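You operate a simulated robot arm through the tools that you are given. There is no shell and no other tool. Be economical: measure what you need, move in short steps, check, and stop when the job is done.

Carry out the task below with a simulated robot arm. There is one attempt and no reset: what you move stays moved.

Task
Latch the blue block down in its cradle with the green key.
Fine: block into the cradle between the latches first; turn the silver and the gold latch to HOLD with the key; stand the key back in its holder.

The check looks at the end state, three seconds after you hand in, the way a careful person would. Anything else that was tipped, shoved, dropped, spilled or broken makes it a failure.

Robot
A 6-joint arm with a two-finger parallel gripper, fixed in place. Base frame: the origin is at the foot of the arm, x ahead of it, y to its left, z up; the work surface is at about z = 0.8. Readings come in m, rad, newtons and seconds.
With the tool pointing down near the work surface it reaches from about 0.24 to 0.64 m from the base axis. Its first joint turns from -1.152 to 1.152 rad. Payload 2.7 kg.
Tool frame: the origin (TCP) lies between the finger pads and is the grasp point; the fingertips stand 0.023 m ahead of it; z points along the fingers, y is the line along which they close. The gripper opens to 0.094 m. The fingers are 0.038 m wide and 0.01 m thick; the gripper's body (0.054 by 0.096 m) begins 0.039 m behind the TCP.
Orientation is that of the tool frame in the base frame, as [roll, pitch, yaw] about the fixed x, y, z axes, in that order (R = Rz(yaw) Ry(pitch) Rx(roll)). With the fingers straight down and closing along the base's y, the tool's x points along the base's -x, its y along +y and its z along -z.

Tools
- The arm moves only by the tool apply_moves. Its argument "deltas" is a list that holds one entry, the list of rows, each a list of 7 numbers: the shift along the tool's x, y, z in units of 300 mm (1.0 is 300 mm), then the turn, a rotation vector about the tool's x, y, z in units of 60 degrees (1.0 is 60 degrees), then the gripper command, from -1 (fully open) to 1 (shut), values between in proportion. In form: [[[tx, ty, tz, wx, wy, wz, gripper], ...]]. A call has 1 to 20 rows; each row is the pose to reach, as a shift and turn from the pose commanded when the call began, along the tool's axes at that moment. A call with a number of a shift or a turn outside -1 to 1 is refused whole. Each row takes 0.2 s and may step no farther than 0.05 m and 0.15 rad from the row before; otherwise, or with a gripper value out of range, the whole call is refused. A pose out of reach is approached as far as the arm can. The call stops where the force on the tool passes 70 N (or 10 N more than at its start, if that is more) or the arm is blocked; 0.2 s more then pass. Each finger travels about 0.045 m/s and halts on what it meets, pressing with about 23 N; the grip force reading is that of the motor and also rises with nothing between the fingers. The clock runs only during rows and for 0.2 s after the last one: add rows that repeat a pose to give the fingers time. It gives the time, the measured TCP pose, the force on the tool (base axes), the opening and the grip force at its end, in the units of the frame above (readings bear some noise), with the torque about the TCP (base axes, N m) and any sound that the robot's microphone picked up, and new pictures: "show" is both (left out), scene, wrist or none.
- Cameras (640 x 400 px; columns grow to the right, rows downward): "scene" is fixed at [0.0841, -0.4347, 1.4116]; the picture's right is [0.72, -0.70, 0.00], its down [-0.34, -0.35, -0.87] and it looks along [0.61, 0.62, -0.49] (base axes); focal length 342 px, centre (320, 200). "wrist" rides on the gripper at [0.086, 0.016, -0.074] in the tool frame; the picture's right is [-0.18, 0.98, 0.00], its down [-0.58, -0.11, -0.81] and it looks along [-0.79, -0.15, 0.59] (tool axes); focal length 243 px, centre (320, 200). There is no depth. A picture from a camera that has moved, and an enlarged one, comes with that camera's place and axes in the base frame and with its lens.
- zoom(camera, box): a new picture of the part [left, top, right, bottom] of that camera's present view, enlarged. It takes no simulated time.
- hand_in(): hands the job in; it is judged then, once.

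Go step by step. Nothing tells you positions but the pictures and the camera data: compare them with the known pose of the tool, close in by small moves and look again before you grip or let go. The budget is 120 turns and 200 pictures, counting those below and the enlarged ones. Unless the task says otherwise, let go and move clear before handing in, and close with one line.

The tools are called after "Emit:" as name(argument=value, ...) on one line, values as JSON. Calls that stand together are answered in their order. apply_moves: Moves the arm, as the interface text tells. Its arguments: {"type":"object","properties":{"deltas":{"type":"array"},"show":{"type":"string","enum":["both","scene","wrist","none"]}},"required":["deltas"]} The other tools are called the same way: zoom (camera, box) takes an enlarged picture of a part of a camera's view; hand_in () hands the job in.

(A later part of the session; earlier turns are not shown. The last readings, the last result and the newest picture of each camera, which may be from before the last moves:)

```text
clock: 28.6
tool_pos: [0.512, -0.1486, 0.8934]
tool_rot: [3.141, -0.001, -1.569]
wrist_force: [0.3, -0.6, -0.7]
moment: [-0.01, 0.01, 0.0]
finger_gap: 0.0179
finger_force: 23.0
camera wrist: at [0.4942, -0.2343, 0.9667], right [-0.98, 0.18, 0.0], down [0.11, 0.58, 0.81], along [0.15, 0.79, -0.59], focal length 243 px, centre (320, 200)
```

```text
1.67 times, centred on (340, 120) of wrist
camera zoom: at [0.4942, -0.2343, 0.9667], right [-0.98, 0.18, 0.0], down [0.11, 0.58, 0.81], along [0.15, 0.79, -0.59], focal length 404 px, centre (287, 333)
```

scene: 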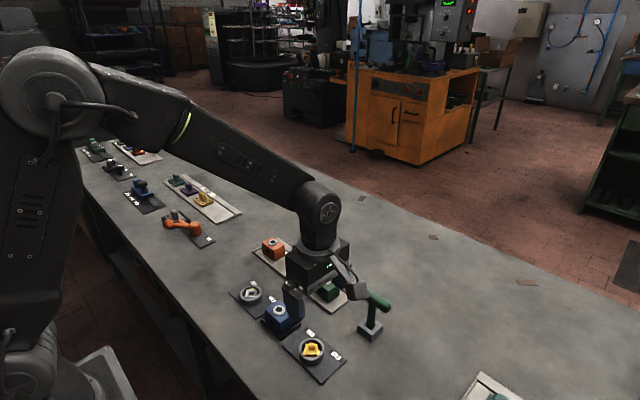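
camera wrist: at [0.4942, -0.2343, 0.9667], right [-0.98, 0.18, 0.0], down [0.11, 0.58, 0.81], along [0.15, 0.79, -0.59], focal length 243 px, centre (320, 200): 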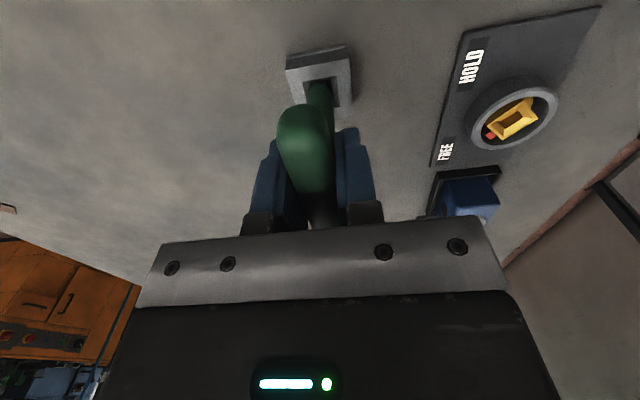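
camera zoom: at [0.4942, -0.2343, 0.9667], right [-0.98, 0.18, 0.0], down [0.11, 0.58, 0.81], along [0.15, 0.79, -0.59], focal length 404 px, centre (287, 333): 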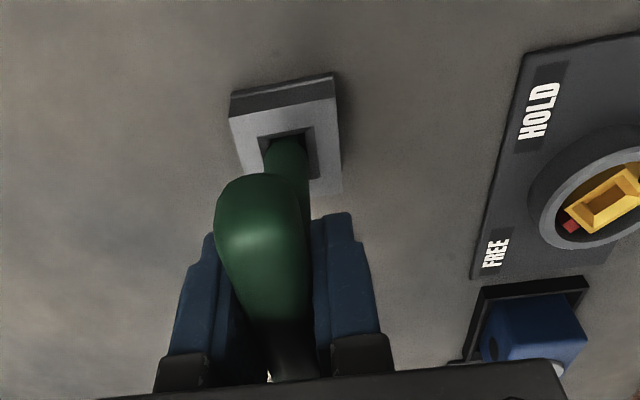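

The key is gripped (0.018 opening) at TCP command (0.510, -0.1486, 0.893), which is also the return pose. I'll lift it straight up and look at its tip.

Emit:
apply_moves(deltas=[[[0, 0, -0.03, 0, 0, 0, 1], [0, 0, -0.08, 0, 0, 0, 1], [0, 0, -0.14, 0, 0, 0, 1], [0, 0, -0.2, 0, 0, 0, 1], [0, 0, -0.27, 0, 0, 0, 1], [0, 0, -0.33, 0, 0, 0, 1], [0, 0, -0.33, 0, 0, 0, 1]]], show="wrist")

Emit:
zoom(camera="scene", box=[335, 220, 435, 340])

Emit:
zoom(camera="wrist", box=[240, 0, 440, 140])

```text
clock: 30.2
tool_pos: [0.5097, -0.1484, 0.9914]
tool_rot: [3.141, 0.0, -1.572]
wrist_force: [0.6, -0.4, -2.0]
moment: [-0.01, -0.01, 0.02]
finger_gap: 0.0177
finger_force: 22.9
camera wrist: at [0.4924, -0.2351, 1.0653], right [-0.98, 0.18, 0.0], down [0.11, 0.58, 0.81], along [0.15, 0.79, -0.59], focal length 243 px, centre (320, 200)
```

wrist: 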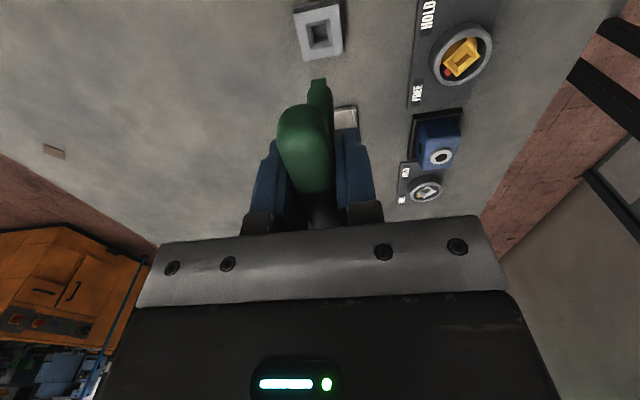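

```text
3.33 times, centred on (385, 280) of scene
camera zoom: at [0.0841, -0.4347, 1.4116], right [0.72, -0.7, 0.0], down [-0.34, -0.35, -0.87], along [0.61, 0.62, -0.49], focal length 1142 px, centre (103, -67)
```

zoom: 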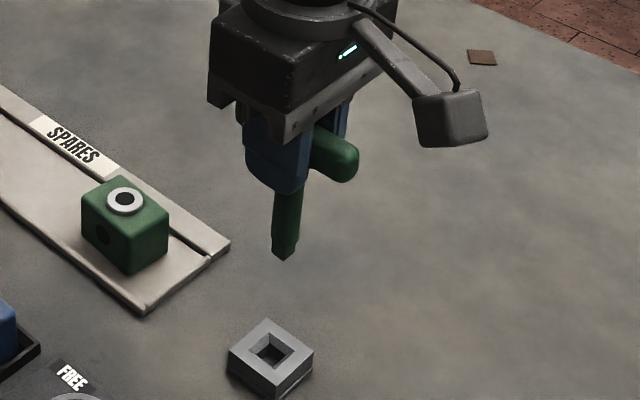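

```text
2.86 times, centred on (340, 70) of wrist
camera zoom: at [0.4924, -0.2351, 1.0653], right [-0.98, 0.18, 0.0], down [0.11, 0.58, 0.81], along [0.15, 0.79, -0.59], focal length 693 px, centre (263, 571)
```

zoom: 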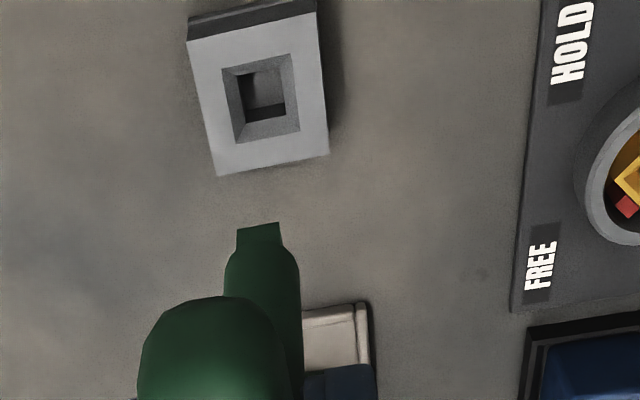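

The key has a square tip in line with its handle, roughly 0.087 m below the TCP, while the sockets sit at 45° to the axes. I'll carry it over the gold latch, turning the yaw by +45° on the way.

Emit:
apply_moves(deltas=[[[-0.02, 0.06, 0, 0, 0, -0.1, 1], [-0.042, 0.124, 0.02, 0, 0, -0.214, 1], [-0.064, 0.186, 0.04, 0, 0, -0.321, 1], [-0.085, 0.248, 0.06, 0, 0, -0.428, 1], [-0.107, 0.31, 0.08, 0, 0, -0.535, 1], [-0.128, 0.372, 0.11, 0, 0, -0.642, 1], [-0.149, 0.433, 0.14, 0, 0, -0.75, 1], [-0.149, 0.433, 0.14, 0, 0, -0.75, 1]]], show="wrist")

Emit:
zoom(camera="wrist", box=[220, 0, 460, 150])

Emit:
zoom(camera="scene", box=[265, 260, 365, 380])

```text
clock: 32.0
tool_pos: [0.3801, -0.1042, 0.9491]
tool_rot: [3.141, 0.0, -0.784]
wrist_force: [0.3, 0.2, -1.3]
moment: [0.02, 0.02, 0.0]
finger_gap: 0.0174
finger_force: 22.3
camera wrist: at [0.4271, -0.1769, 1.0236], right [-0.82, -0.57, 0.0], down [-0.34, 0.49, 0.81], along [-0.46, 0.66, -0.59], focal length 243 px, centre (320, 200)
```

wrist: 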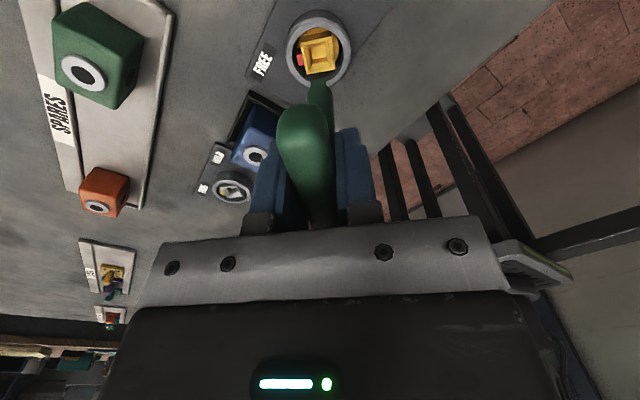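

```text
2.67 times, centred on (340, 75) of wrist
camera zoom: at [0.4271, -0.1769, 1.0236], right [-0.82, -0.57, 0.0], down [-0.34, 0.49, 0.81], along [-0.46, 0.66, -0.59], focal length 647 px, centre (267, 533)
```

zoom: 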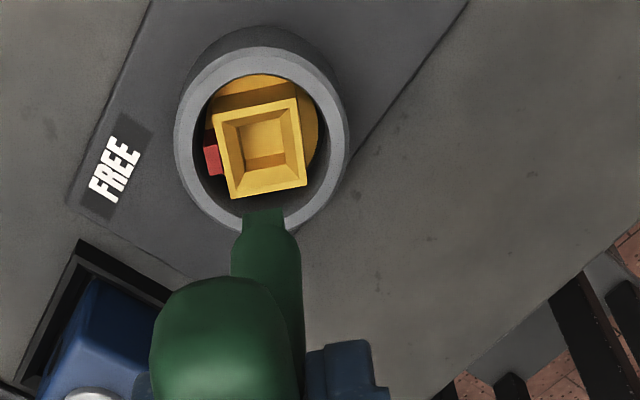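

```text
3.33 times, centred on (315, 320) of scene
camera zoom: at [0.0841, -0.4347, 1.4116], right [0.72, -0.7, 0.0], down [-0.34, -0.35, -0.87], along [0.61, 0.62, -0.49], focal length 1142 px, centre (337, -200)
```

zoom: 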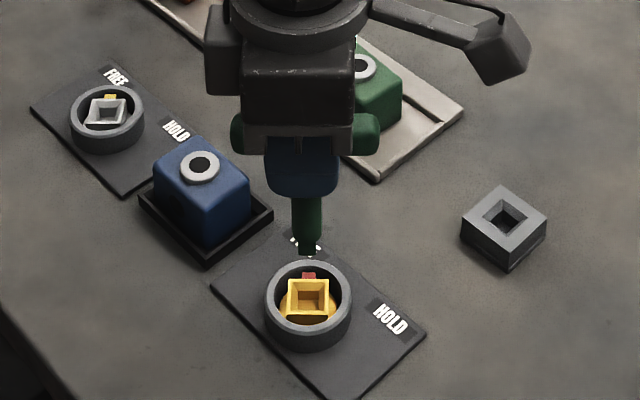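

The key tip and the gold socket are nearly aligned, with the tip about 2 mm off along tool y. I'll correct that, descend to just above the socket and look again.

Emit:
apply_moves(deltas=[[[0, -0.006, 0.03, 0, 0, 0, 1], [0, -0.006, 0.07, 0, 0, 0, 1], [0, -0.006, 0.11, 0, 0, 0, 1], [0, -0.006, 0.11, 0, 0, 0, 1]]], show="none")

Emit:
zoom(camera="wrist", box=[260, 0, 380, 120])

Emit:
zoom(camera="scene", box=[285, 310, 345, 370])

```text
clock: 33.0
tool_pos: [0.3801, -0.105, 0.916]
tool_rot: [3.141, -0.001, -0.785]
wrist_force: [0.9, 0.4, -2.6]
moment: [0.01, 0.02, 0.0]
finger_gap: 0.0178
finger_force: 22.8
```

```text
3.33 times, centred on (320, 60) of wrist
camera zoom: at [0.4288, -0.1758, 0.9902], right [-0.83, -0.56, 0.0], down [-0.33, 0.49, 0.81], along [-0.46, 0.67, -0.59], focal length 809 px, centre (320, 667)
```

zoom: 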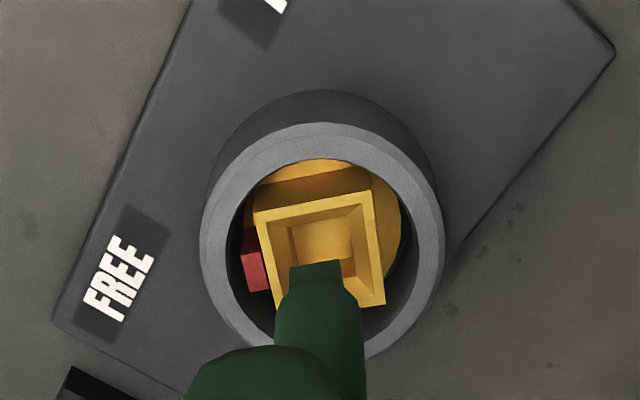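

```text
6.67 times, centred on (315, 340) of scene
camera zoom: at [0.0841, -0.4347, 1.4116], right [0.72, -0.7, 0.0], down [-0.34, -0.35, -0.87], along [0.61, 0.62, -0.49], focal length 2284 px, centre (353, -733)
```

zoom: 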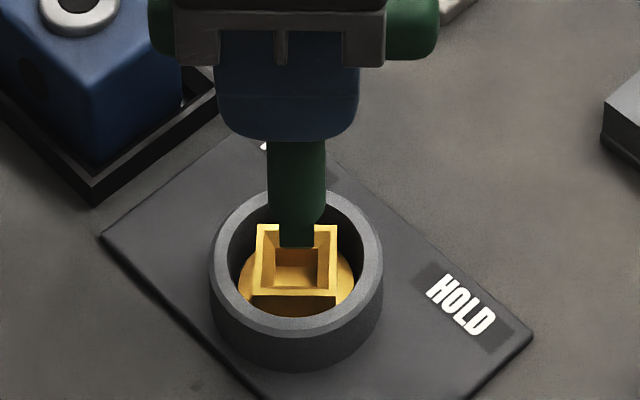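

The tip is centred over the gold socket in both views. I'll lower slowly and watch the force.

Emit:
apply_moves(deltas=[[[0, 0.001, 0.01, 0, 0, 0, 1], [0, 0.001, 0.02, 0, 0, 0, 1], [0, 0.001, 0.03, 0, 0, 0, 1], [0, 0.001, 0.04, 0, 0, 0, 1], [0, 0.001, 0.04, 0, 0, 0, 1]]], show="none")

Emit:
zoom(camera="scene", box=[285, 310, 345, 370])

```text
clock: 34.2
tool_pos: [0.3805, -0.104, 0.9046]
tool_rot: [3.141, 0.0, -0.785]
wrist_force: [-0.4, 0.0, -1.9]
moment: [0.02, 0.0, 0.0]
finger_gap: 0.0176
finger_force: 23.5
```

```text
6.67 times, centred on (315, 340) of scene
camera zoom: at [0.0841, -0.4347, 1.4116], right [0.72, -0.7, 0.0], down [-0.34, -0.35, -0.87], along [0.61, 0.62, -0.49], focal length 2284 px, centre (353, -733)
```

zoom: 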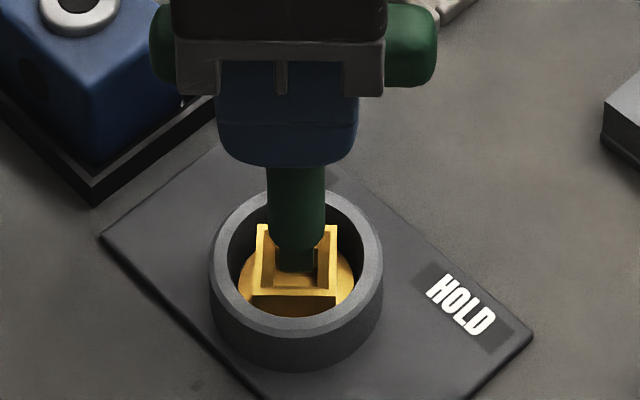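

The tip is in the mouth of the socket with no contact force, so I'll continue down.

Emit:
apply_moves(deltas=[[[0, 0, 0.008, 0, 0, 0, 1], [0, 0, 0.016, 0, 0, 0, 1], [0, 0, 0.024, 0, 0, 0, 1], [0, 0, 0.024, 0, 0, 0, 1]]], show="none")

Emit:
zoom(camera="scene", box=[285, 310, 345, 370])

Emit:
zoom(camera="wrist", box=[260, 0, 380, 120])

```text
clock: 35.2
tool_pos: [0.3802, -0.1024, 0.8983]
tool_rot: [-3.141, 0.0, -0.785]
wrist_force: [-0.5, -1.8, -0.4]
moment: [-0.1, 0.08, 0.0]
finger_gap: 0.0178
finger_force: 22.6
```

```text
6.67 times, centred on (315, 340) of scene
camera zoom: at [0.0841, -0.4348, 1.4116], right [0.72, -0.7, 0.0], down [-0.34, -0.35, -0.87], along [0.61, 0.62, -0.49], focal length 2284 px, centre (353, -733)
```

zoom: 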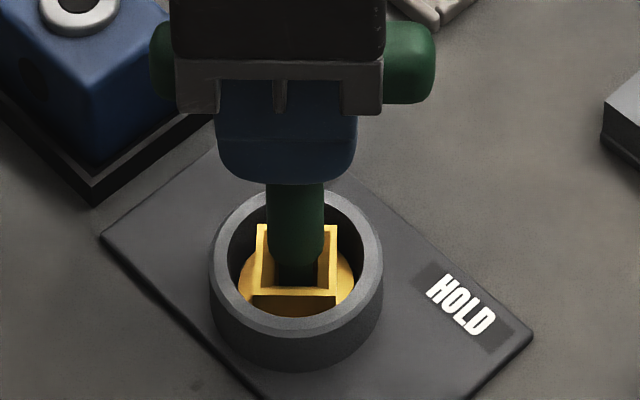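

```text
3.33 times, centred on (320, 60) of wrist
camera zoom: at [0.429, -0.1747, 0.9715], right [-0.83, -0.56, 0.0], down [-0.33, 0.49, 0.81], along [-0.46, 0.67, -0.59], focal length 809 px, centre (320, 667)
```

zoom: 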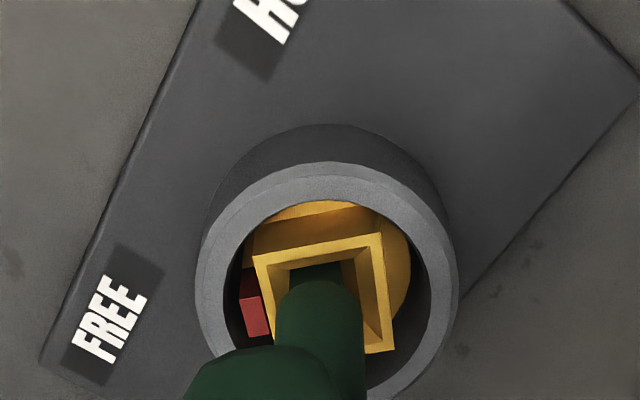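

There's slight contact in tool +y, so I'll shift about 0.8 mm that way and press further down.

Emit:
apply_moves(deltas=[[[0.001, 0.003, 0, 0, 0, 0, 1], [0.001, 0.003, 0.007, 0, 0, 0, 1], [0.001, 0.003, 0.014, 0, 0, 0, 1], [0.001, 0.003, 0.014, 0, 0, 0, 1]]], show="none")

Emit:
zoom(camera="scene", box=[285, 310, 345, 370])

```text
clock: 36.2
tool_pos: [0.3813, -0.1048, 0.8937]
tool_rot: [-3.14, -0.004, -0.786]
wrist_force: [-3.5, 2.1, 17.4]
moment: [0.14, 0.23, -0.03]
finger_gap: 0.018
finger_force: 23.0
```

```text
6.67 times, centred on (315, 340) of scene
camera zoom: at [0.0838, -0.4346, 1.4116], right [0.72, -0.7, 0.0], down [-0.34, -0.35, -0.87], along [0.61, 0.62, -0.49], focal length 2284 px, centre (353, -733)
```

zoom: 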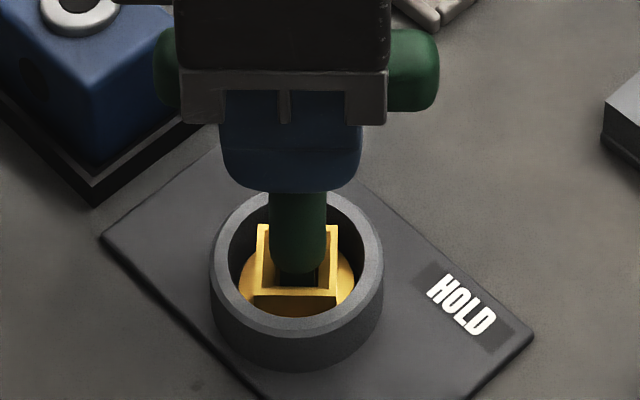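

There's 17 N of upward force plus a push along tool -x, so it's either at the floor or on a chamfer. I'll shift 1 mm in tool -x and see whether it relaxes.

Emit:
apply_moves(deltas=[[[-0.004, 0.001, -0.001, 0, 0, 0, 1], [-0.004, 0.001, -0.001, 0, 0, 0, 1], [-0.004, 0.001, 0.003, 0, 0, 0, 1], [-0.004, 0.001, 0.003, 0, 0, 0, 1]]], show="none")

Emit:
zoom(camera="wrist", box=[260, 0, 380, 120])

```text
clock: 37.2
tool_pos: [0.3793, -0.1028, 0.893]
tool_rot: [-3.14, -0.001, -0.786]
wrist_force: [1.8, -2.8, 18.9]
moment: [-0.15, -0.13, 0.02]
finger_gap: 0.0179
finger_force: 23.5
```

```text
3.33 times, centred on (320, 60) of wrist
camera zoom: at [0.4278, -0.1749, 0.967], right [-0.83, -0.56, 0.0], down [-0.34, 0.49, 0.81], along [-0.45, 0.67, -0.59], focal length 809 px, centre (320, 667)
```

zoom: 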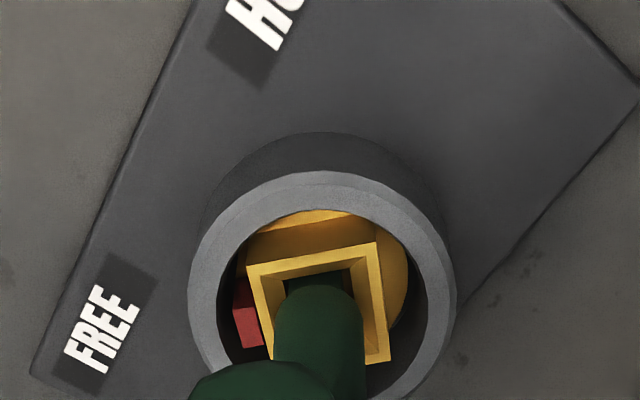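

The side force reversed, so the tip is seated snugly in the square hole. I'll centre it, relax the downward press slightly, and turn clockwise 45° as a first step.

Emit:
apply_moves(deltas=[[[0.002, 0.0, -0.004, 0, 0, 0, 1], [0.002, 0, -0.004, 0, 0, 0.125, 1], [0.002, 0, -0.004, 0, 0, 0.25, 1], [0.002, 0, -0.004, 0, 0, 0.375, 1], [0.002, 0, -0.004, 0, 0, 0.5, 1], [0.002, 0, -0.004, 0, 0, 0.625, 1], [0.002, 0, -0.004, 0, 0, 0.75, 1], [0.002, 0, -0.004, 0, 0, 0.75, 1]]], show="wrist")

Emit:
zoom(camera="scene", box=[285, 310, 345, 370])

```text
clock: 39.0
tool_pos: [0.3792, -0.1027, 0.8941]
tool_rot: [-3.141, 0.0, -1.574]
wrist_force: [1.5, 6.9, -5.7]
moment: [0.63, -0.07, 0.04]
finger_gap: 0.018
finger_force: 23.1
camera wrist: at [0.3622, -0.1891, 0.9676], right [-0.98, 0.19, 0.0], down [0.11, 0.58, 0.81], along [0.15, 0.79, -0.59], focal length 243 px, centre (320, 200)
```

wrist: 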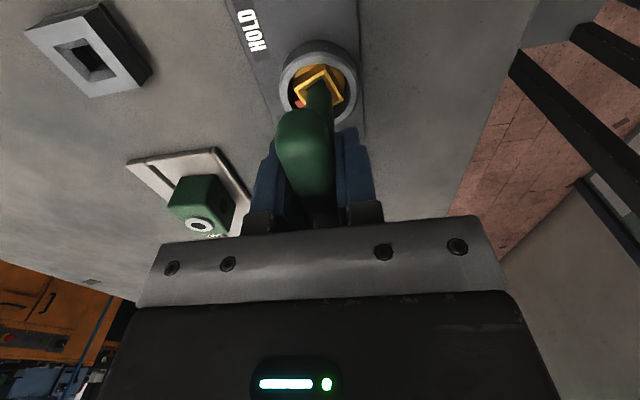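

```text
6.67 times, centred on (315, 340) of scene
camera zoom: at [0.0842, -0.4346, 1.4116], right [0.72, -0.7, 0.0], down [-0.34, -0.36, -0.87], along [0.61, 0.62, -0.5], focal length 2284 px, centre (353, -733)
```

zoom: 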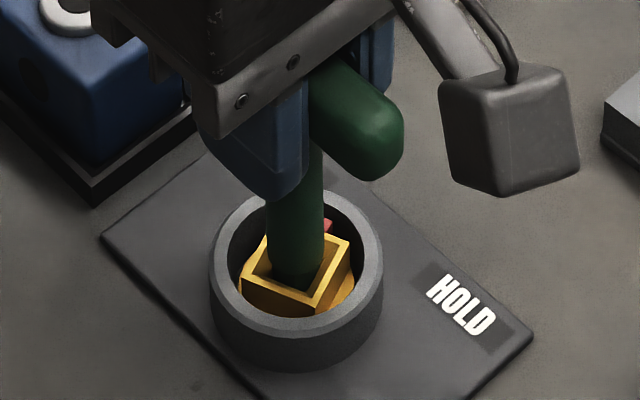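

The latch is turning with the key and its pointer is moving toward HOLD. I'll relieve the side force a little and turn the remaining 45°.

Emit:
apply_moves(deltas=[[[-0.003, 0, 0, 0, 0, 0, 1], [-0.003, 0, 0, 0, 0, 0.125, 1], [-0.003, 0, 0, 0, 0, 0.25, 1], [-0.003, 0, 0, 0, 0, 0.375, 1], [-0.003, 0, 0, 0, 0, 0.5, 1], [-0.003, 0, 0, 0, 0, 0.625, 1], [-0.003, 0, 0, 0, 0, 0.75, 1], [-0.003, 0, 0, 0, 0, 0.75, 1]]], show="wrist")

Emit:
zoom(camera="scene", box=[285, 310, 345, 370])

```text
clock: 40.8
tool_pos: [0.3801, -0.1032, 0.8947]
tool_rot: [-3.14, 0.001, -2.358]
wrist_force: [2.7, -7.1, 3.1]
moment: [-0.48, -0.17, 0.04]
finger_gap: 0.0177
finger_force: 22.6
camera wrist: at [0.306, -0.1515, 0.968], right [-0.56, 0.83, 0.0], down [0.49, 0.33, 0.81], along [0.67, 0.45, -0.59], focal length 243 px, centre (320, 200)
```

wrist: 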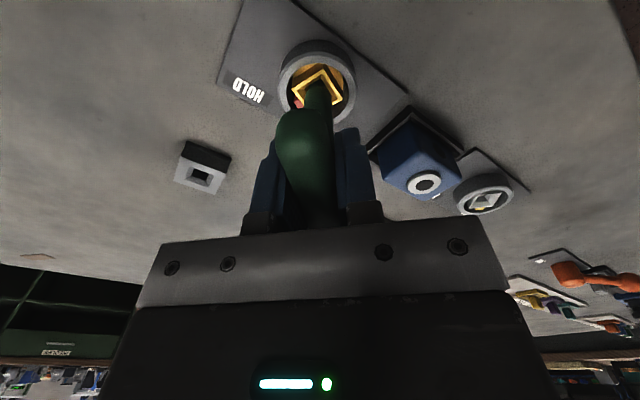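

```text
6.67 times, centred on (315, 340) of scene
camera zoom: at [0.0841, -0.4349, 1.4115], right [0.72, -0.7, 0.0], down [-0.34, -0.35, -0.87], along [0.61, 0.62, -0.49], focal length 2284 px, centre (353, -733)
```

zoom: 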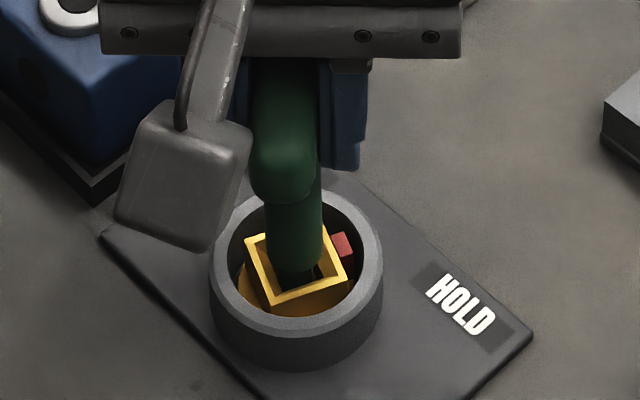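

The pointer seems to lag the key, which means there's play in the socket. I'll zoom to measure how far it has turned.

Emit:
zoom(camera="wrist", box=[220, 0, 400, 130])

Emit:
zoom(camera="scene", box=[298, 325, 342, 365])

```text
3.08 times, centred on (310, 65) of wrist
camera zoom: at [0.306, -0.1515, 0.968], right [-0.56, 0.83, 0.0], down [0.49, 0.33, 0.81], along [0.67, 0.45, -0.59], focal length 746 px, centre (351, 615)
```

zoom: 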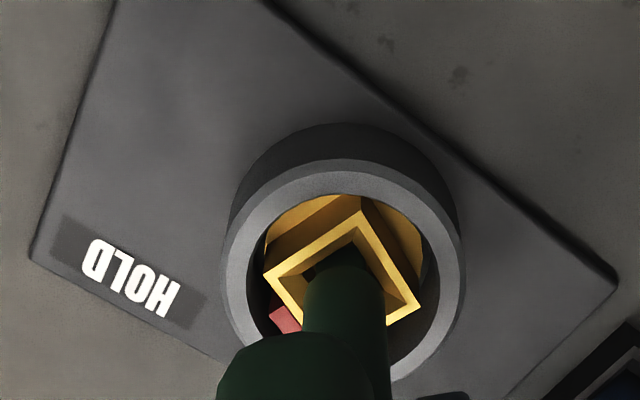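

```text
10.00 times, centred on (320, 345) of scene
camera zoom: at [0.0841, -0.4349, 1.4115], right [0.72, -0.7, 0.0], down [-0.34, -0.35, -0.87], along [0.61, 0.62, -0.49], focal length 3425 px, centre (320, -1250)
```

zoom: 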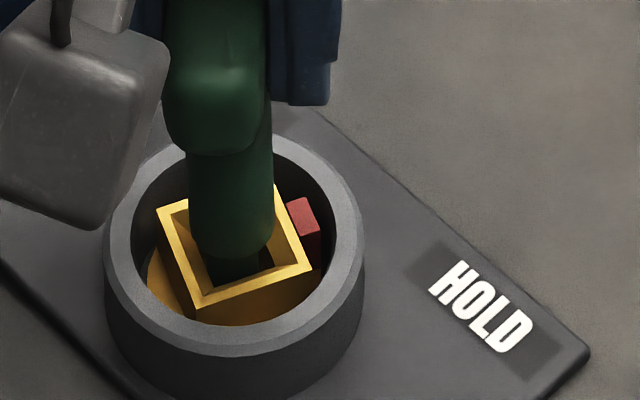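

The latch has turned about 68°, so the key lags by about 22° of play. I'll turn another 22° clockwise and check.

Emit:
apply_moves(deltas=[[[0, 0, 0, 0, 0, 0.1, 1], [0, 0, 0, 0, 0, 0.2, 1], [0, 0, 0, 0, 0, 0.3, 1], [0, 0, 0, 0, 0, 0.37, 1], [0, 0, 0, 0, 0, 0.37, 1]]], show="none")

Emit:
zoom(camera="wrist", box=[220, 0, 400, 130])

Emit:
zoom(camera="scene", box=[298, 325, 342, 365])

```text
clock: 42.0
tool_pos: [0.3808, -0.1034, 0.8933]
tool_rot: [-3.14, 0.0, -2.746]
wrist_force: [8.4, -4.1, 5.0]
moment: [-0.29, -0.62, 0.05]
finger_gap: 0.0178
finger_force: 22.9
```

```text
3.08 times, centred on (310, 65) of wrist
camera zoom: at [0.293, -0.1202, 0.9678], right [-0.21, 0.98, 0.0], down [0.58, 0.12, 0.81], along [0.79, 0.17, -0.59], focal length 746 px, centre (351, 615)
```

zoom: 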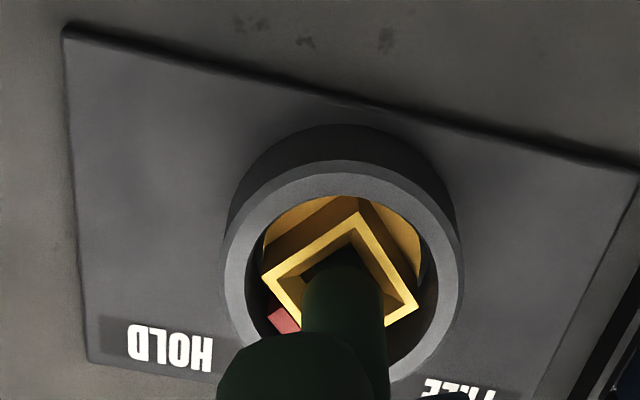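

```text
10.00 times, centred on (320, 345) of scene
camera zoom: at [0.0843, -0.4348, 1.4115], right [0.72, -0.7, 0.0], down [-0.34, -0.35, -0.87], along [0.61, 0.62, -0.49], focal length 3425 px, centre (320, -1250)
```

zoom: 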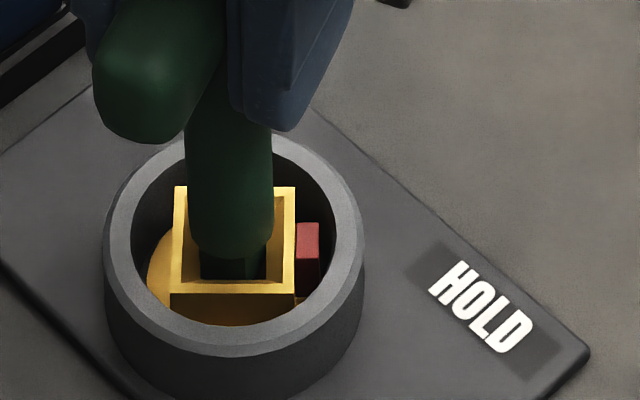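

The gold latch's square is now turned exactly 90°, with the pointer at HOLD. I'll back the key off 20° within its play to unload it, then lift straight out.

Emit:
apply_moves(deltas=[[[0, 0, 0, 0, 0, -0.12, 1], [0, 0, 0, 0, 0, -0.24, 1], [0, 0, 0, 0, 0, -0.34, 1], [0, 0, 0, 0, 0, -0.34, 1]]], show="none")

Emit:
zoom(camera="scene", box=[298, 325, 342, 365])

```text
clock: 43.0
tool_pos: [0.3771, -0.1034, 0.8939]
tool_rot: [3.139, -0.003, -2.387]
wrist_force: [0.0, -0.9, -1.5]
moment: [-0.07, -0.04, -0.01]
finger_gap: 0.018
finger_force: 23.1
```

```text
10.00 times, centred on (320, 345) of scene
camera zoom: at [0.0842, -0.4348, 1.4116], right [0.72, -0.7, 0.0], down [-0.34, -0.35, -0.87], along [0.61, 0.62, -0.49], focal length 3425 px, centre (320, -1250)
```

zoom: 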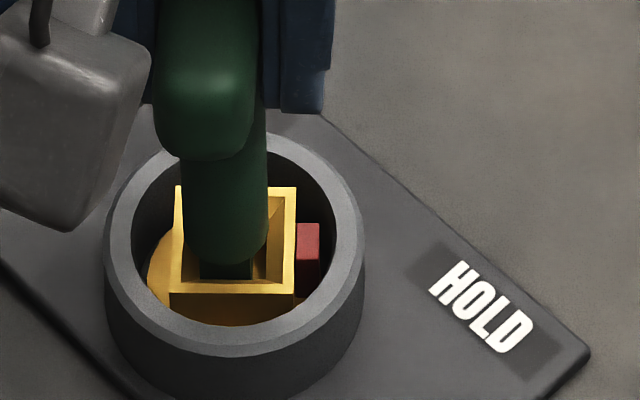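

The latch stayed at HOLD and the forces are near zero. I'll lift the key straight up.

Emit:
apply_moves(deltas=[[[0, 0, -0.02, 0, 0, 0, 1], [0, 0, -0.05, 0, 0, 0, 1], [0, 0, -0.09, 0, 0, 0, 1], [0, 0, -0.14, 0, 0, 0, 1], [0, 0, -0.2, 0, 0, 0, 1], [0, 0, -0.2, 0, 0, 0, 1]]], show="wrist")

Emit:
zoom(camera="scene", box=[225, 260, 365, 385])

```text
clock: 44.4
tool_pos: [0.3788, -0.1034, 0.9545]
tool_rot: [-3.141, 0.002, -2.388]
wrist_force: [-0.4, 0.4, -0.7]
moment: [0.0, 0.02, -0.01]
finger_gap: 0.0176
finger_force: 22.7
camera wrist: at [0.3037, -0.1496, 1.0286], right [-0.54, 0.84, 0.0], down [0.5, 0.32, 0.81], along [0.68, 0.43, -0.59], focal length 243 px, centre (320, 200)
```

wrist: 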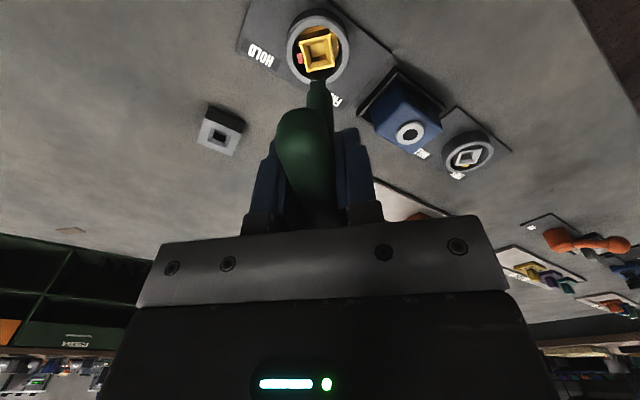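

```text
3.20 times, centred on (295, 322) of scene
camera zoom: at [0.0841, -0.4347, 1.4116], right [0.72, -0.7, 0.0], down [-0.34, -0.35, -0.87], along [0.61, 0.62, -0.49], focal length 1096 px, centre (400, -192)
```

zoom: 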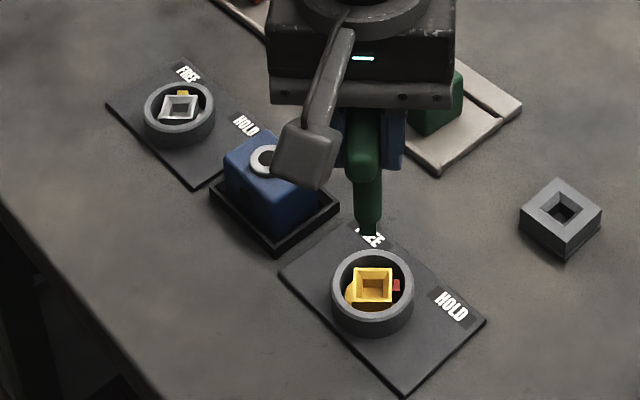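

The gold latch is at HOLD. Next I'll carry the key over to the silver latch near (0.380, 0.107), rotating back to the start yaw.

Emit:
apply_moves(deltas=[[[0, 0, -0.07, 0, 0, 0, 1], [-0.06, 0.064, -0.07, 0, 0, -0.12, 1], [-0.12, 0.127, -0.07, 0, 0, -0.24, 1], [-0.18, 0.191, -0.07, 0, 0, -0.36, 1], [-0.24, 0.255, -0.07, 0, 0, -0.48, 1], [-0.3, 0.318, -0.07, 0, 0, -0.61, 1], [-0.36, 0.382, -0.07, 0, 0, -0.74, 1], [-0.42, 0.446, -0.07, 0, 0, -0.87, 1], [-0.478, 0.509, -0.07, 0, 0, -1, 1]]], show="none")

Emit:
apply_moves(deltas=[[[0, 0, 0, 0, 0, -0.13, 1], [0, 0, 0, 0, 0, -0.26, 1], [0, 0, 0, 0, 0, -0.4, 1], [0, 0, 0.04, 0, 0, -0.53, 1], [0, 0, 0.07, 0, 0, -0.53, 1], [0, 0, 0.07, 0, 0, -0.53, 1]]], show="wrist")

Emit:
zoom(camera="wrist", box=[220, 0, 460, 150])

Emit:
zoom(camera="scene", box=[205, 230, 305, 350])

```text
clock: 46.4
tool_pos: [0.3798, 0.1065, 0.9762]
tool_rot: [3.141, 0.0, -1.338]
wrist_force: [0.2, 0.1, -1.9]
moment: [0.02, 0.0, 0.01]
finger_gap: 0.0177
finger_force: 22.8
```

```text
clock: 47.8
tool_pos: [0.3807, 0.1067, 0.9523]
tool_rot: [-3.141, 0.001, -0.785]
wrist_force: [0.9, 0.4, -1.5]
moment: [0.01, -0.03, -0.01]
finger_gap: 0.0176
finger_force: 23.1
camera wrist: at [0.4288, 0.0352, 1.0273], right [-0.82, -0.57, 0.0], down [-0.33, 0.49, 0.81], along [-0.46, 0.67, -0.59], focal length 243 px, centre (320, 200)
```

wrist: 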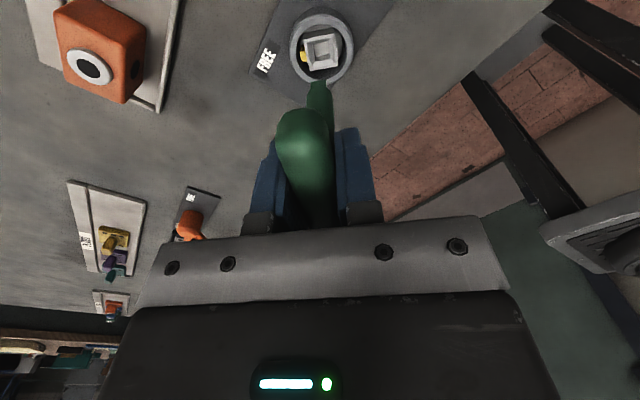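

```text
2.67 times, centred on (340, 75) of wrist
camera zoom: at [0.4288, 0.0352, 1.0273], right [-0.82, -0.57, 0.0], down [-0.33, 0.49, 0.81], along [-0.46, 0.67, -0.59], focal length 647 px, centre (267, 533)
```

zoom: 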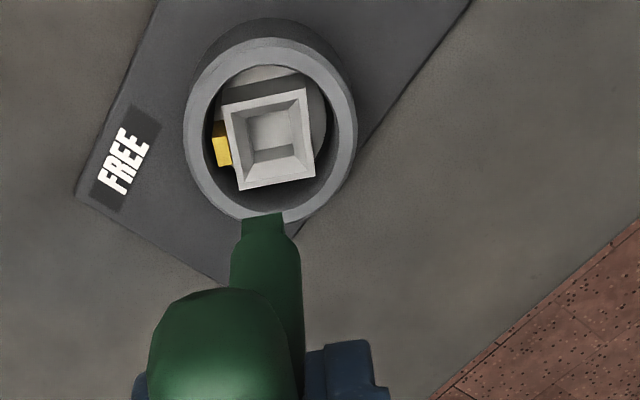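

```text
3.33 times, centred on (255, 290) of scene
camera zoom: at [0.0841, -0.4347, 1.4116], right [0.72, -0.7, 0.0], down [-0.34, -0.35, -0.87], along [0.61, 0.62, -0.49], focal length 1142 px, centre (537, -100)
```

zoom: 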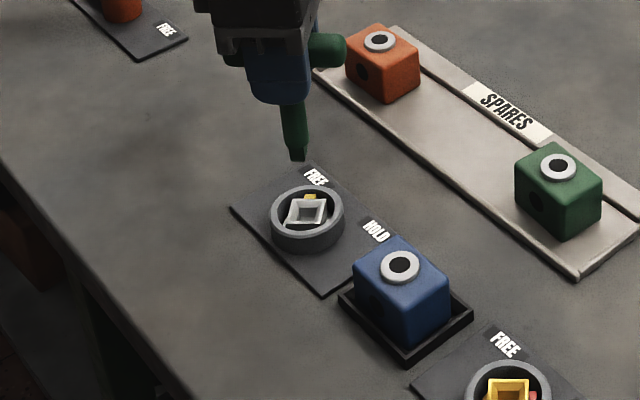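

The silver socket is offset about 1.3 mm in tool y. I'll correct and descend to just above it.

Emit:
apply_moves(deltas=[[[0.002, 0.004, 0.04, 0, 0, 0, 1], [0.002, 0.004, 0.08, 0, 0, 0, 1], [0.002, 0.004, 0.12, 0, 0, 0, 1], [0.002, 0.004, 0.12, 0, 0, 0, 1]]], show="none")

Emit:
zoom(camera="wrist", box=[260, 0, 380, 120])

Emit:
zoom(camera="scene", box=[220, 255, 280, 315])

```text
clock: 48.8
tool_pos: [0.3792, 0.1052, 0.9189]
tool_rot: [-3.141, -0.001, -0.786]
wrist_force: [0.3, 0.2, -1.5]
moment: [0.03, 0.01, 0.0]
finger_gap: 0.0179
finger_force: 23.4
```

```text
3.33 times, centred on (320, 60) of wrist
camera zoom: at [0.428, 0.0334, 0.9921], right [-0.83, -0.56, 0.0], down [-0.33, 0.49, 0.81], along [-0.46, 0.67, -0.59], focal length 809 px, centre (320, 667)
```

zoom: 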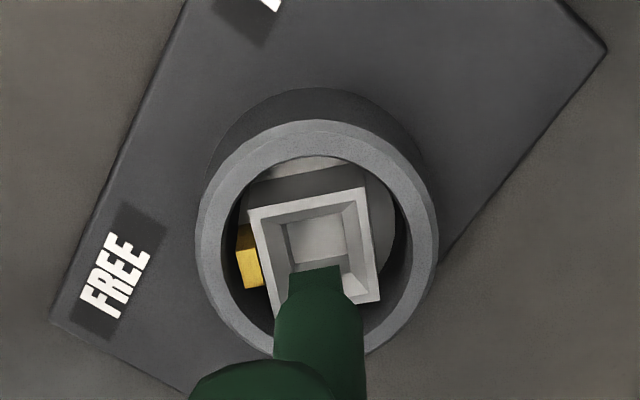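

```text
6.67 times, centred on (250, 285) of scene
camera zoom: at [0.0841, -0.4347, 1.4116], right [0.72, -0.7, 0.0], down [-0.34, -0.35, -0.87], along [0.61, 0.62, -0.49], focal length 2284 px, centre (787, -367)
```

zoom: 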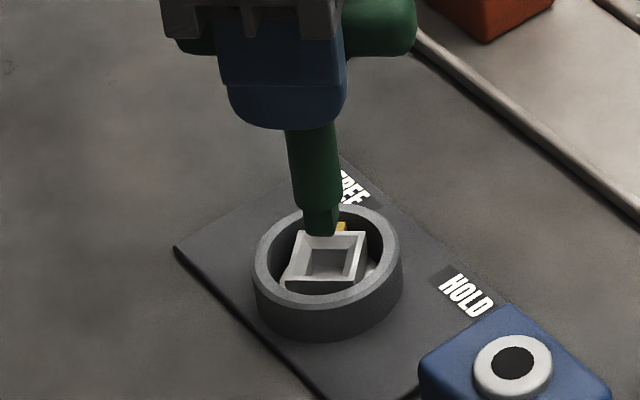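

Alignment is within about 0.5 mm. I'll lower into the socket in small steps.

Emit:
apply_moves(deltas=[[[-0.002, 0.001, 0.015, 0, 0, 0, 1], [-0.002, 0.001, 0.03, 0, 0, 0, 1], [-0.002, 0.001, 0.045, 0, 0, 0, 1], [-0.002, 0.001, 0.06, 0, 0, 0, 1], [-0.002, 0.001, 0.07, 0, 0, 0, 1], [-0.002, 0.001, 0.07, 0, 0, 0, 1]]], show="none")

Emit:
zoom(camera="wrist", box=[260, 0, 380, 120])

Emit:
zoom(camera="scene", box=[220, 255, 280, 315])

```text
clock: 50.2
tool_pos: [0.3781, 0.1053, 0.898]
tool_rot: [3.14, 0.0, -0.785]
wrist_force: [0.0, -0.2, -1.6]
moment: [0.03, 0.0, 0.01]
finger_gap: 0.0179
finger_force: 23.2
```

```text
3.33 times, centred on (320, 60) of wrist
camera zoom: at [0.4272, 0.0343, 0.9708], right [-0.83, -0.56, 0.0], down [-0.33, 0.49, 0.81], along [-0.46, 0.67, -0.59], focal length 809 px, centre (320, 667)
```

zoom: 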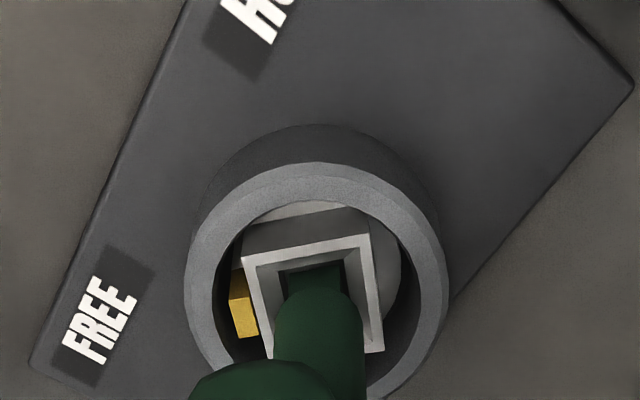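

```text
6.67 times, centred on (250, 285) of scene
camera zoom: at [0.0841, -0.4347, 1.4116], right [0.72, -0.7, 0.0], down [-0.34, -0.35, -0.87], along [0.61, 0.62, -0.49], focal length 2284 px, centre (787, -367)
```

zoom: 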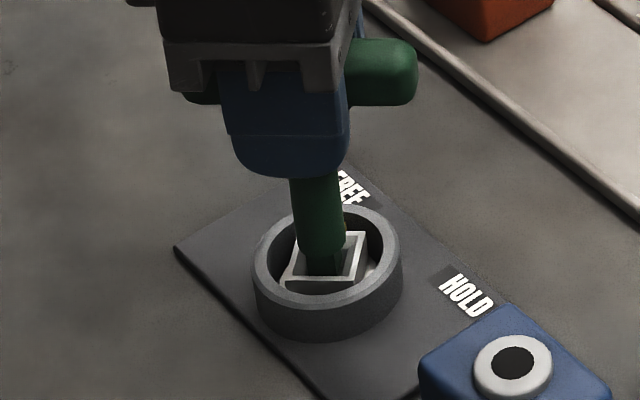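

There's no contact yet, and the socket looks about 1 mm toward tool -y. I'll adjust and push to the floor.

Emit:
apply_moves(deltas=[[[0, -0.002, 0.004, 0, 0, 0, 1], [0, -0.002, 0.009, 0, 0, 0, 1], [0, -0.002, 0.014, 0, 0, 0, 1], [0, -0.002, 0.014, 0, 0, 0, 1]]], show="none")

Emit:
zoom(camera="wrist", box=[260, 0, 380, 120])

```text
clock: 51.2
tool_pos: [0.3787, 0.1064, 0.8931]
tool_rot: [-3.14, -0.002, -0.785]
wrist_force: [-3.5, 1.4, 14.7]
moment: [0.16, 0.36, 0.01]
finger_gap: 0.0179
finger_force: 23.4
```

```text
3.33 times, centred on (320, 60) of wrist
camera zoom: at [0.4277, 0.0348, 0.9672], right [-0.83, -0.56, 0.0], down [-0.34, 0.49, 0.81], along [-0.45, 0.67, -0.59], focal length 809 px, centre (320, 667)
```

zoom: 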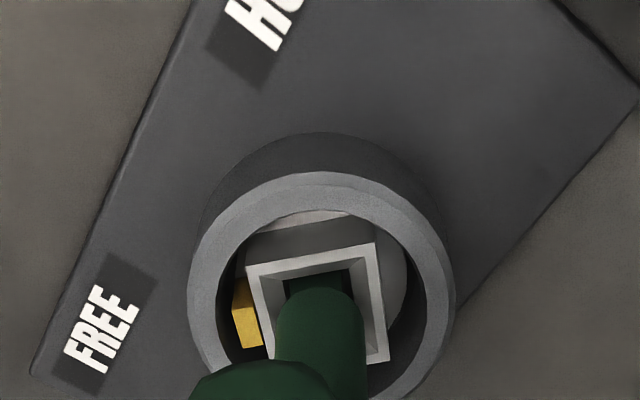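

Same depth and picture as the gold one, so it's seated. I'll relax the press and turn clockwise 60°.

Emit:
apply_moves(deltas=[[[-0.002, 0.001, -0.003, 0, 0, 0, 1], [-0.002, 0.001, -0.003, 0, 0, 0.125, 1], [-0.002, 0.001, -0.003, 0, 0, 0.25, 1], [-0.002, 0.001, -0.003, 0, 0, 0.375, 1], [-0.002, 0.001, -0.003, 0, 0, 0.5, 1], [-0.002, 0.001, -0.003, 0, 0, 0.625, 1], [-0.002, 0.001, -0.003, 0, 0, 0.75, 1], [-0.002, 0.001, -0.003, 0, 0, 0.875, 1], [-0.002, 0.001, -0.003, 0, 0, 1, 1], [-0.002, 0.001, -0.003, 0, 0, 1, 1]]], show="none")

Emit:
zoom(camera="scene", box=[228, 270, 272, 310])

```text
clock: 53.4
tool_pos: [0.3786, 0.107, 0.8928]
tool_rot: [-3.138, 0.002, -1.833]
wrist_force: [5.9, -0.8, 1.1]
moment: [-0.1, -0.44, -0.01]
finger_gap: 0.0176
finger_force: 22.7
```

```text
10.00 times, centred on (250, 290) of scene
camera zoom: at [0.0842, -0.4348, 1.4116], right [0.72, -0.7, 0.0], down [-0.34, -0.35, -0.87], along [0.61, 0.62, -0.49], focal length 3425 px, centre (1020, -700)
```

zoom: 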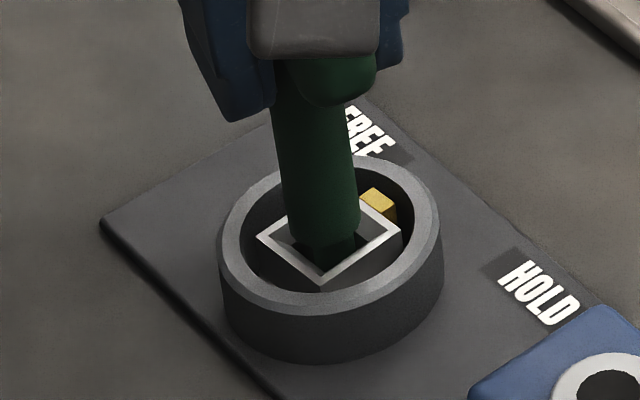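

The silver latch is turning with the same lag. I'll turn the remaining 52°.

Emit:
apply_moves(deltas=[[[0, 0, 0, 0, 0, 0.125, 1], [0, 0, 0, 0, 0, 0.25, 1], [0, 0, 0, 0, 0, 0.375, 1], [0, 0, 0, 0, 0, 0.5, 1], [0, 0, 0, 0, 0, 0.625, 1], [0, 0, 0, 0, 0, 0.75, 1], [0, 0, 0, 0, 0, 0.87, 1], [0, 0, 0, 0, 0, 0.87, 1]]], show="none")

Emit:
zoom(camera="scene", box=[228, 270, 272, 310])

Emit:
zoom(camera="wrist", box=[220, 0, 400, 130])

```text
clock: 55.2
tool_pos: [0.3777, 0.1052, 0.8933]
tool_rot: [3.141, 0.002, -2.747]
wrist_force: [9.9, -0.7, 4.4]
moment: [-0.06, -0.68, 0.04]
finger_gap: 0.0177
finger_force: 23.0
```

```text
10.00 times, centred on (250, 290) of scene
camera zoom: at [0.0843, -0.4348, 1.4116], right [0.72, -0.7, 0.0], down [-0.34, -0.35, -0.87], along [0.61, 0.62, -0.49], focal length 3425 px, centre (1020, -700)
```

zoom: 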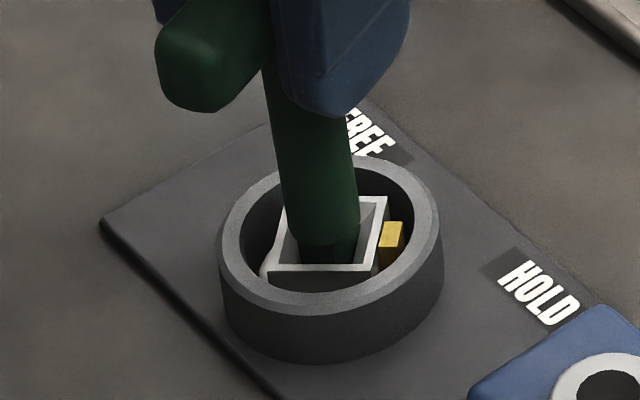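

```text
3.08 times, centred on (310, 65) of wrist
camera zoom: at [0.2914, 0.0885, 0.9678], right [-0.21, 0.98, 0.0], down [0.58, 0.12, 0.81], along [0.79, 0.17, -0.59], focal length 746 px, centre (351, 615)
```

zoom: 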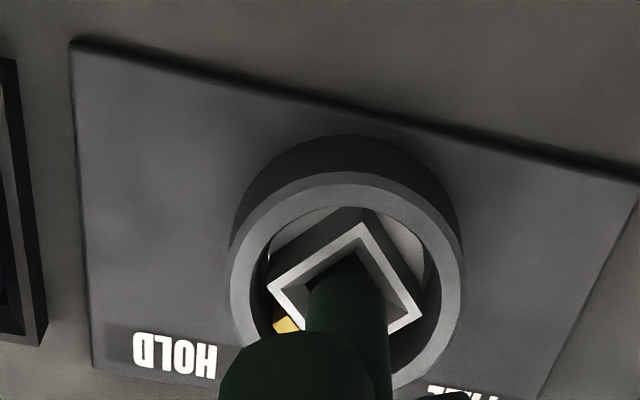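

The silver latch is at HOLD with its edge measuring -45°. I'll back off 20° and lift out.

Emit:
apply_moves(deltas=[[[0, 0, 0, 0, 0, -0.12, 1], [0, 0, 0, 0, 0, -0.24, 1], [0, 0, 0, 0, 0, -0.34, 1], [0, 0, 0, 0, 0, -0.34, 1]]], show="none")

Emit:
apply_moves(deltas=[[[0, 0, -0.02, 0, 0, 0, 1], [0, 0, -0.05, 0, 0, 0, 1], [0, 0, -0.09, 0, 0, 0, 1], [0, 0, -0.14, 0, 0, 0, 1], [0, 0, -0.2, 0, 0, 0, 1], [0, 0, -0.3, 0, 0, 0, 1], [0, 0, -0.3, 0, 0, 0, 1]]], show="wrist")

Emit:
zoom(camera="scene", box=[225, 250, 365, 375])

```text
clock: 56.2
tool_pos: [0.3778, 0.1059, 0.8937]
tool_rot: [3.14, -0.002, -2.384]
wrist_force: [-0.1, -3.0, 6.4]
moment: [-0.27, 0.08, 0.02]
finger_gap: 0.0179
finger_force: 22.9
```

```text
clock: 57.8
tool_pos: [0.379, 0.1057, 0.9847]
tool_rot: [-3.14, 0.0, -2.387]
wrist_force: [-0.5, -0.2, -1.7]
moment: [0.04, -0.05, -0.03]
finger_gap: 0.0178
finger_force: 23.3
camera wrist: at [0.3034, 0.0592, 1.0578], right [-0.54, 0.84, 0.0], down [0.5, 0.32, 0.81], along [0.68, 0.43, -0.59], focal length 243 px, centre (320, 200)
```

wrist: 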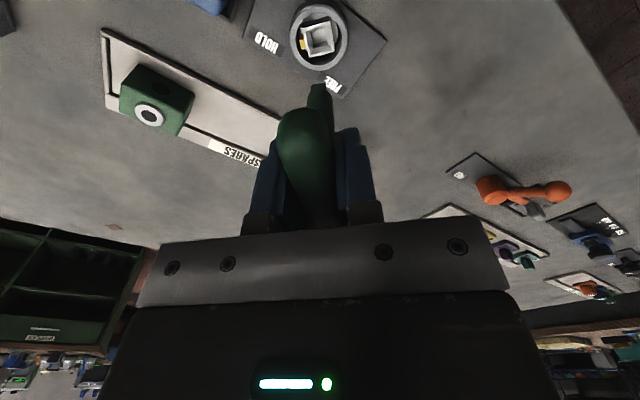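

```text
3.20 times, centred on (295, 312) of scene
camera zoom: at [0.0841, -0.4347, 1.4116], right [0.72, -0.7, 0.0], down [-0.34, -0.35, -0.87], along [0.61, 0.62, -0.49], focal length 1096 px, centre (400, -160)
```

zoom: 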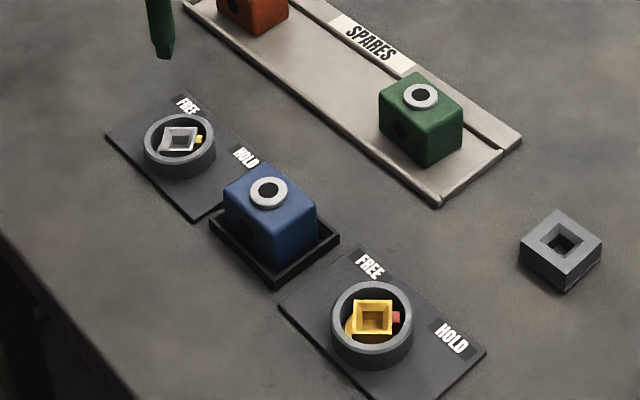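

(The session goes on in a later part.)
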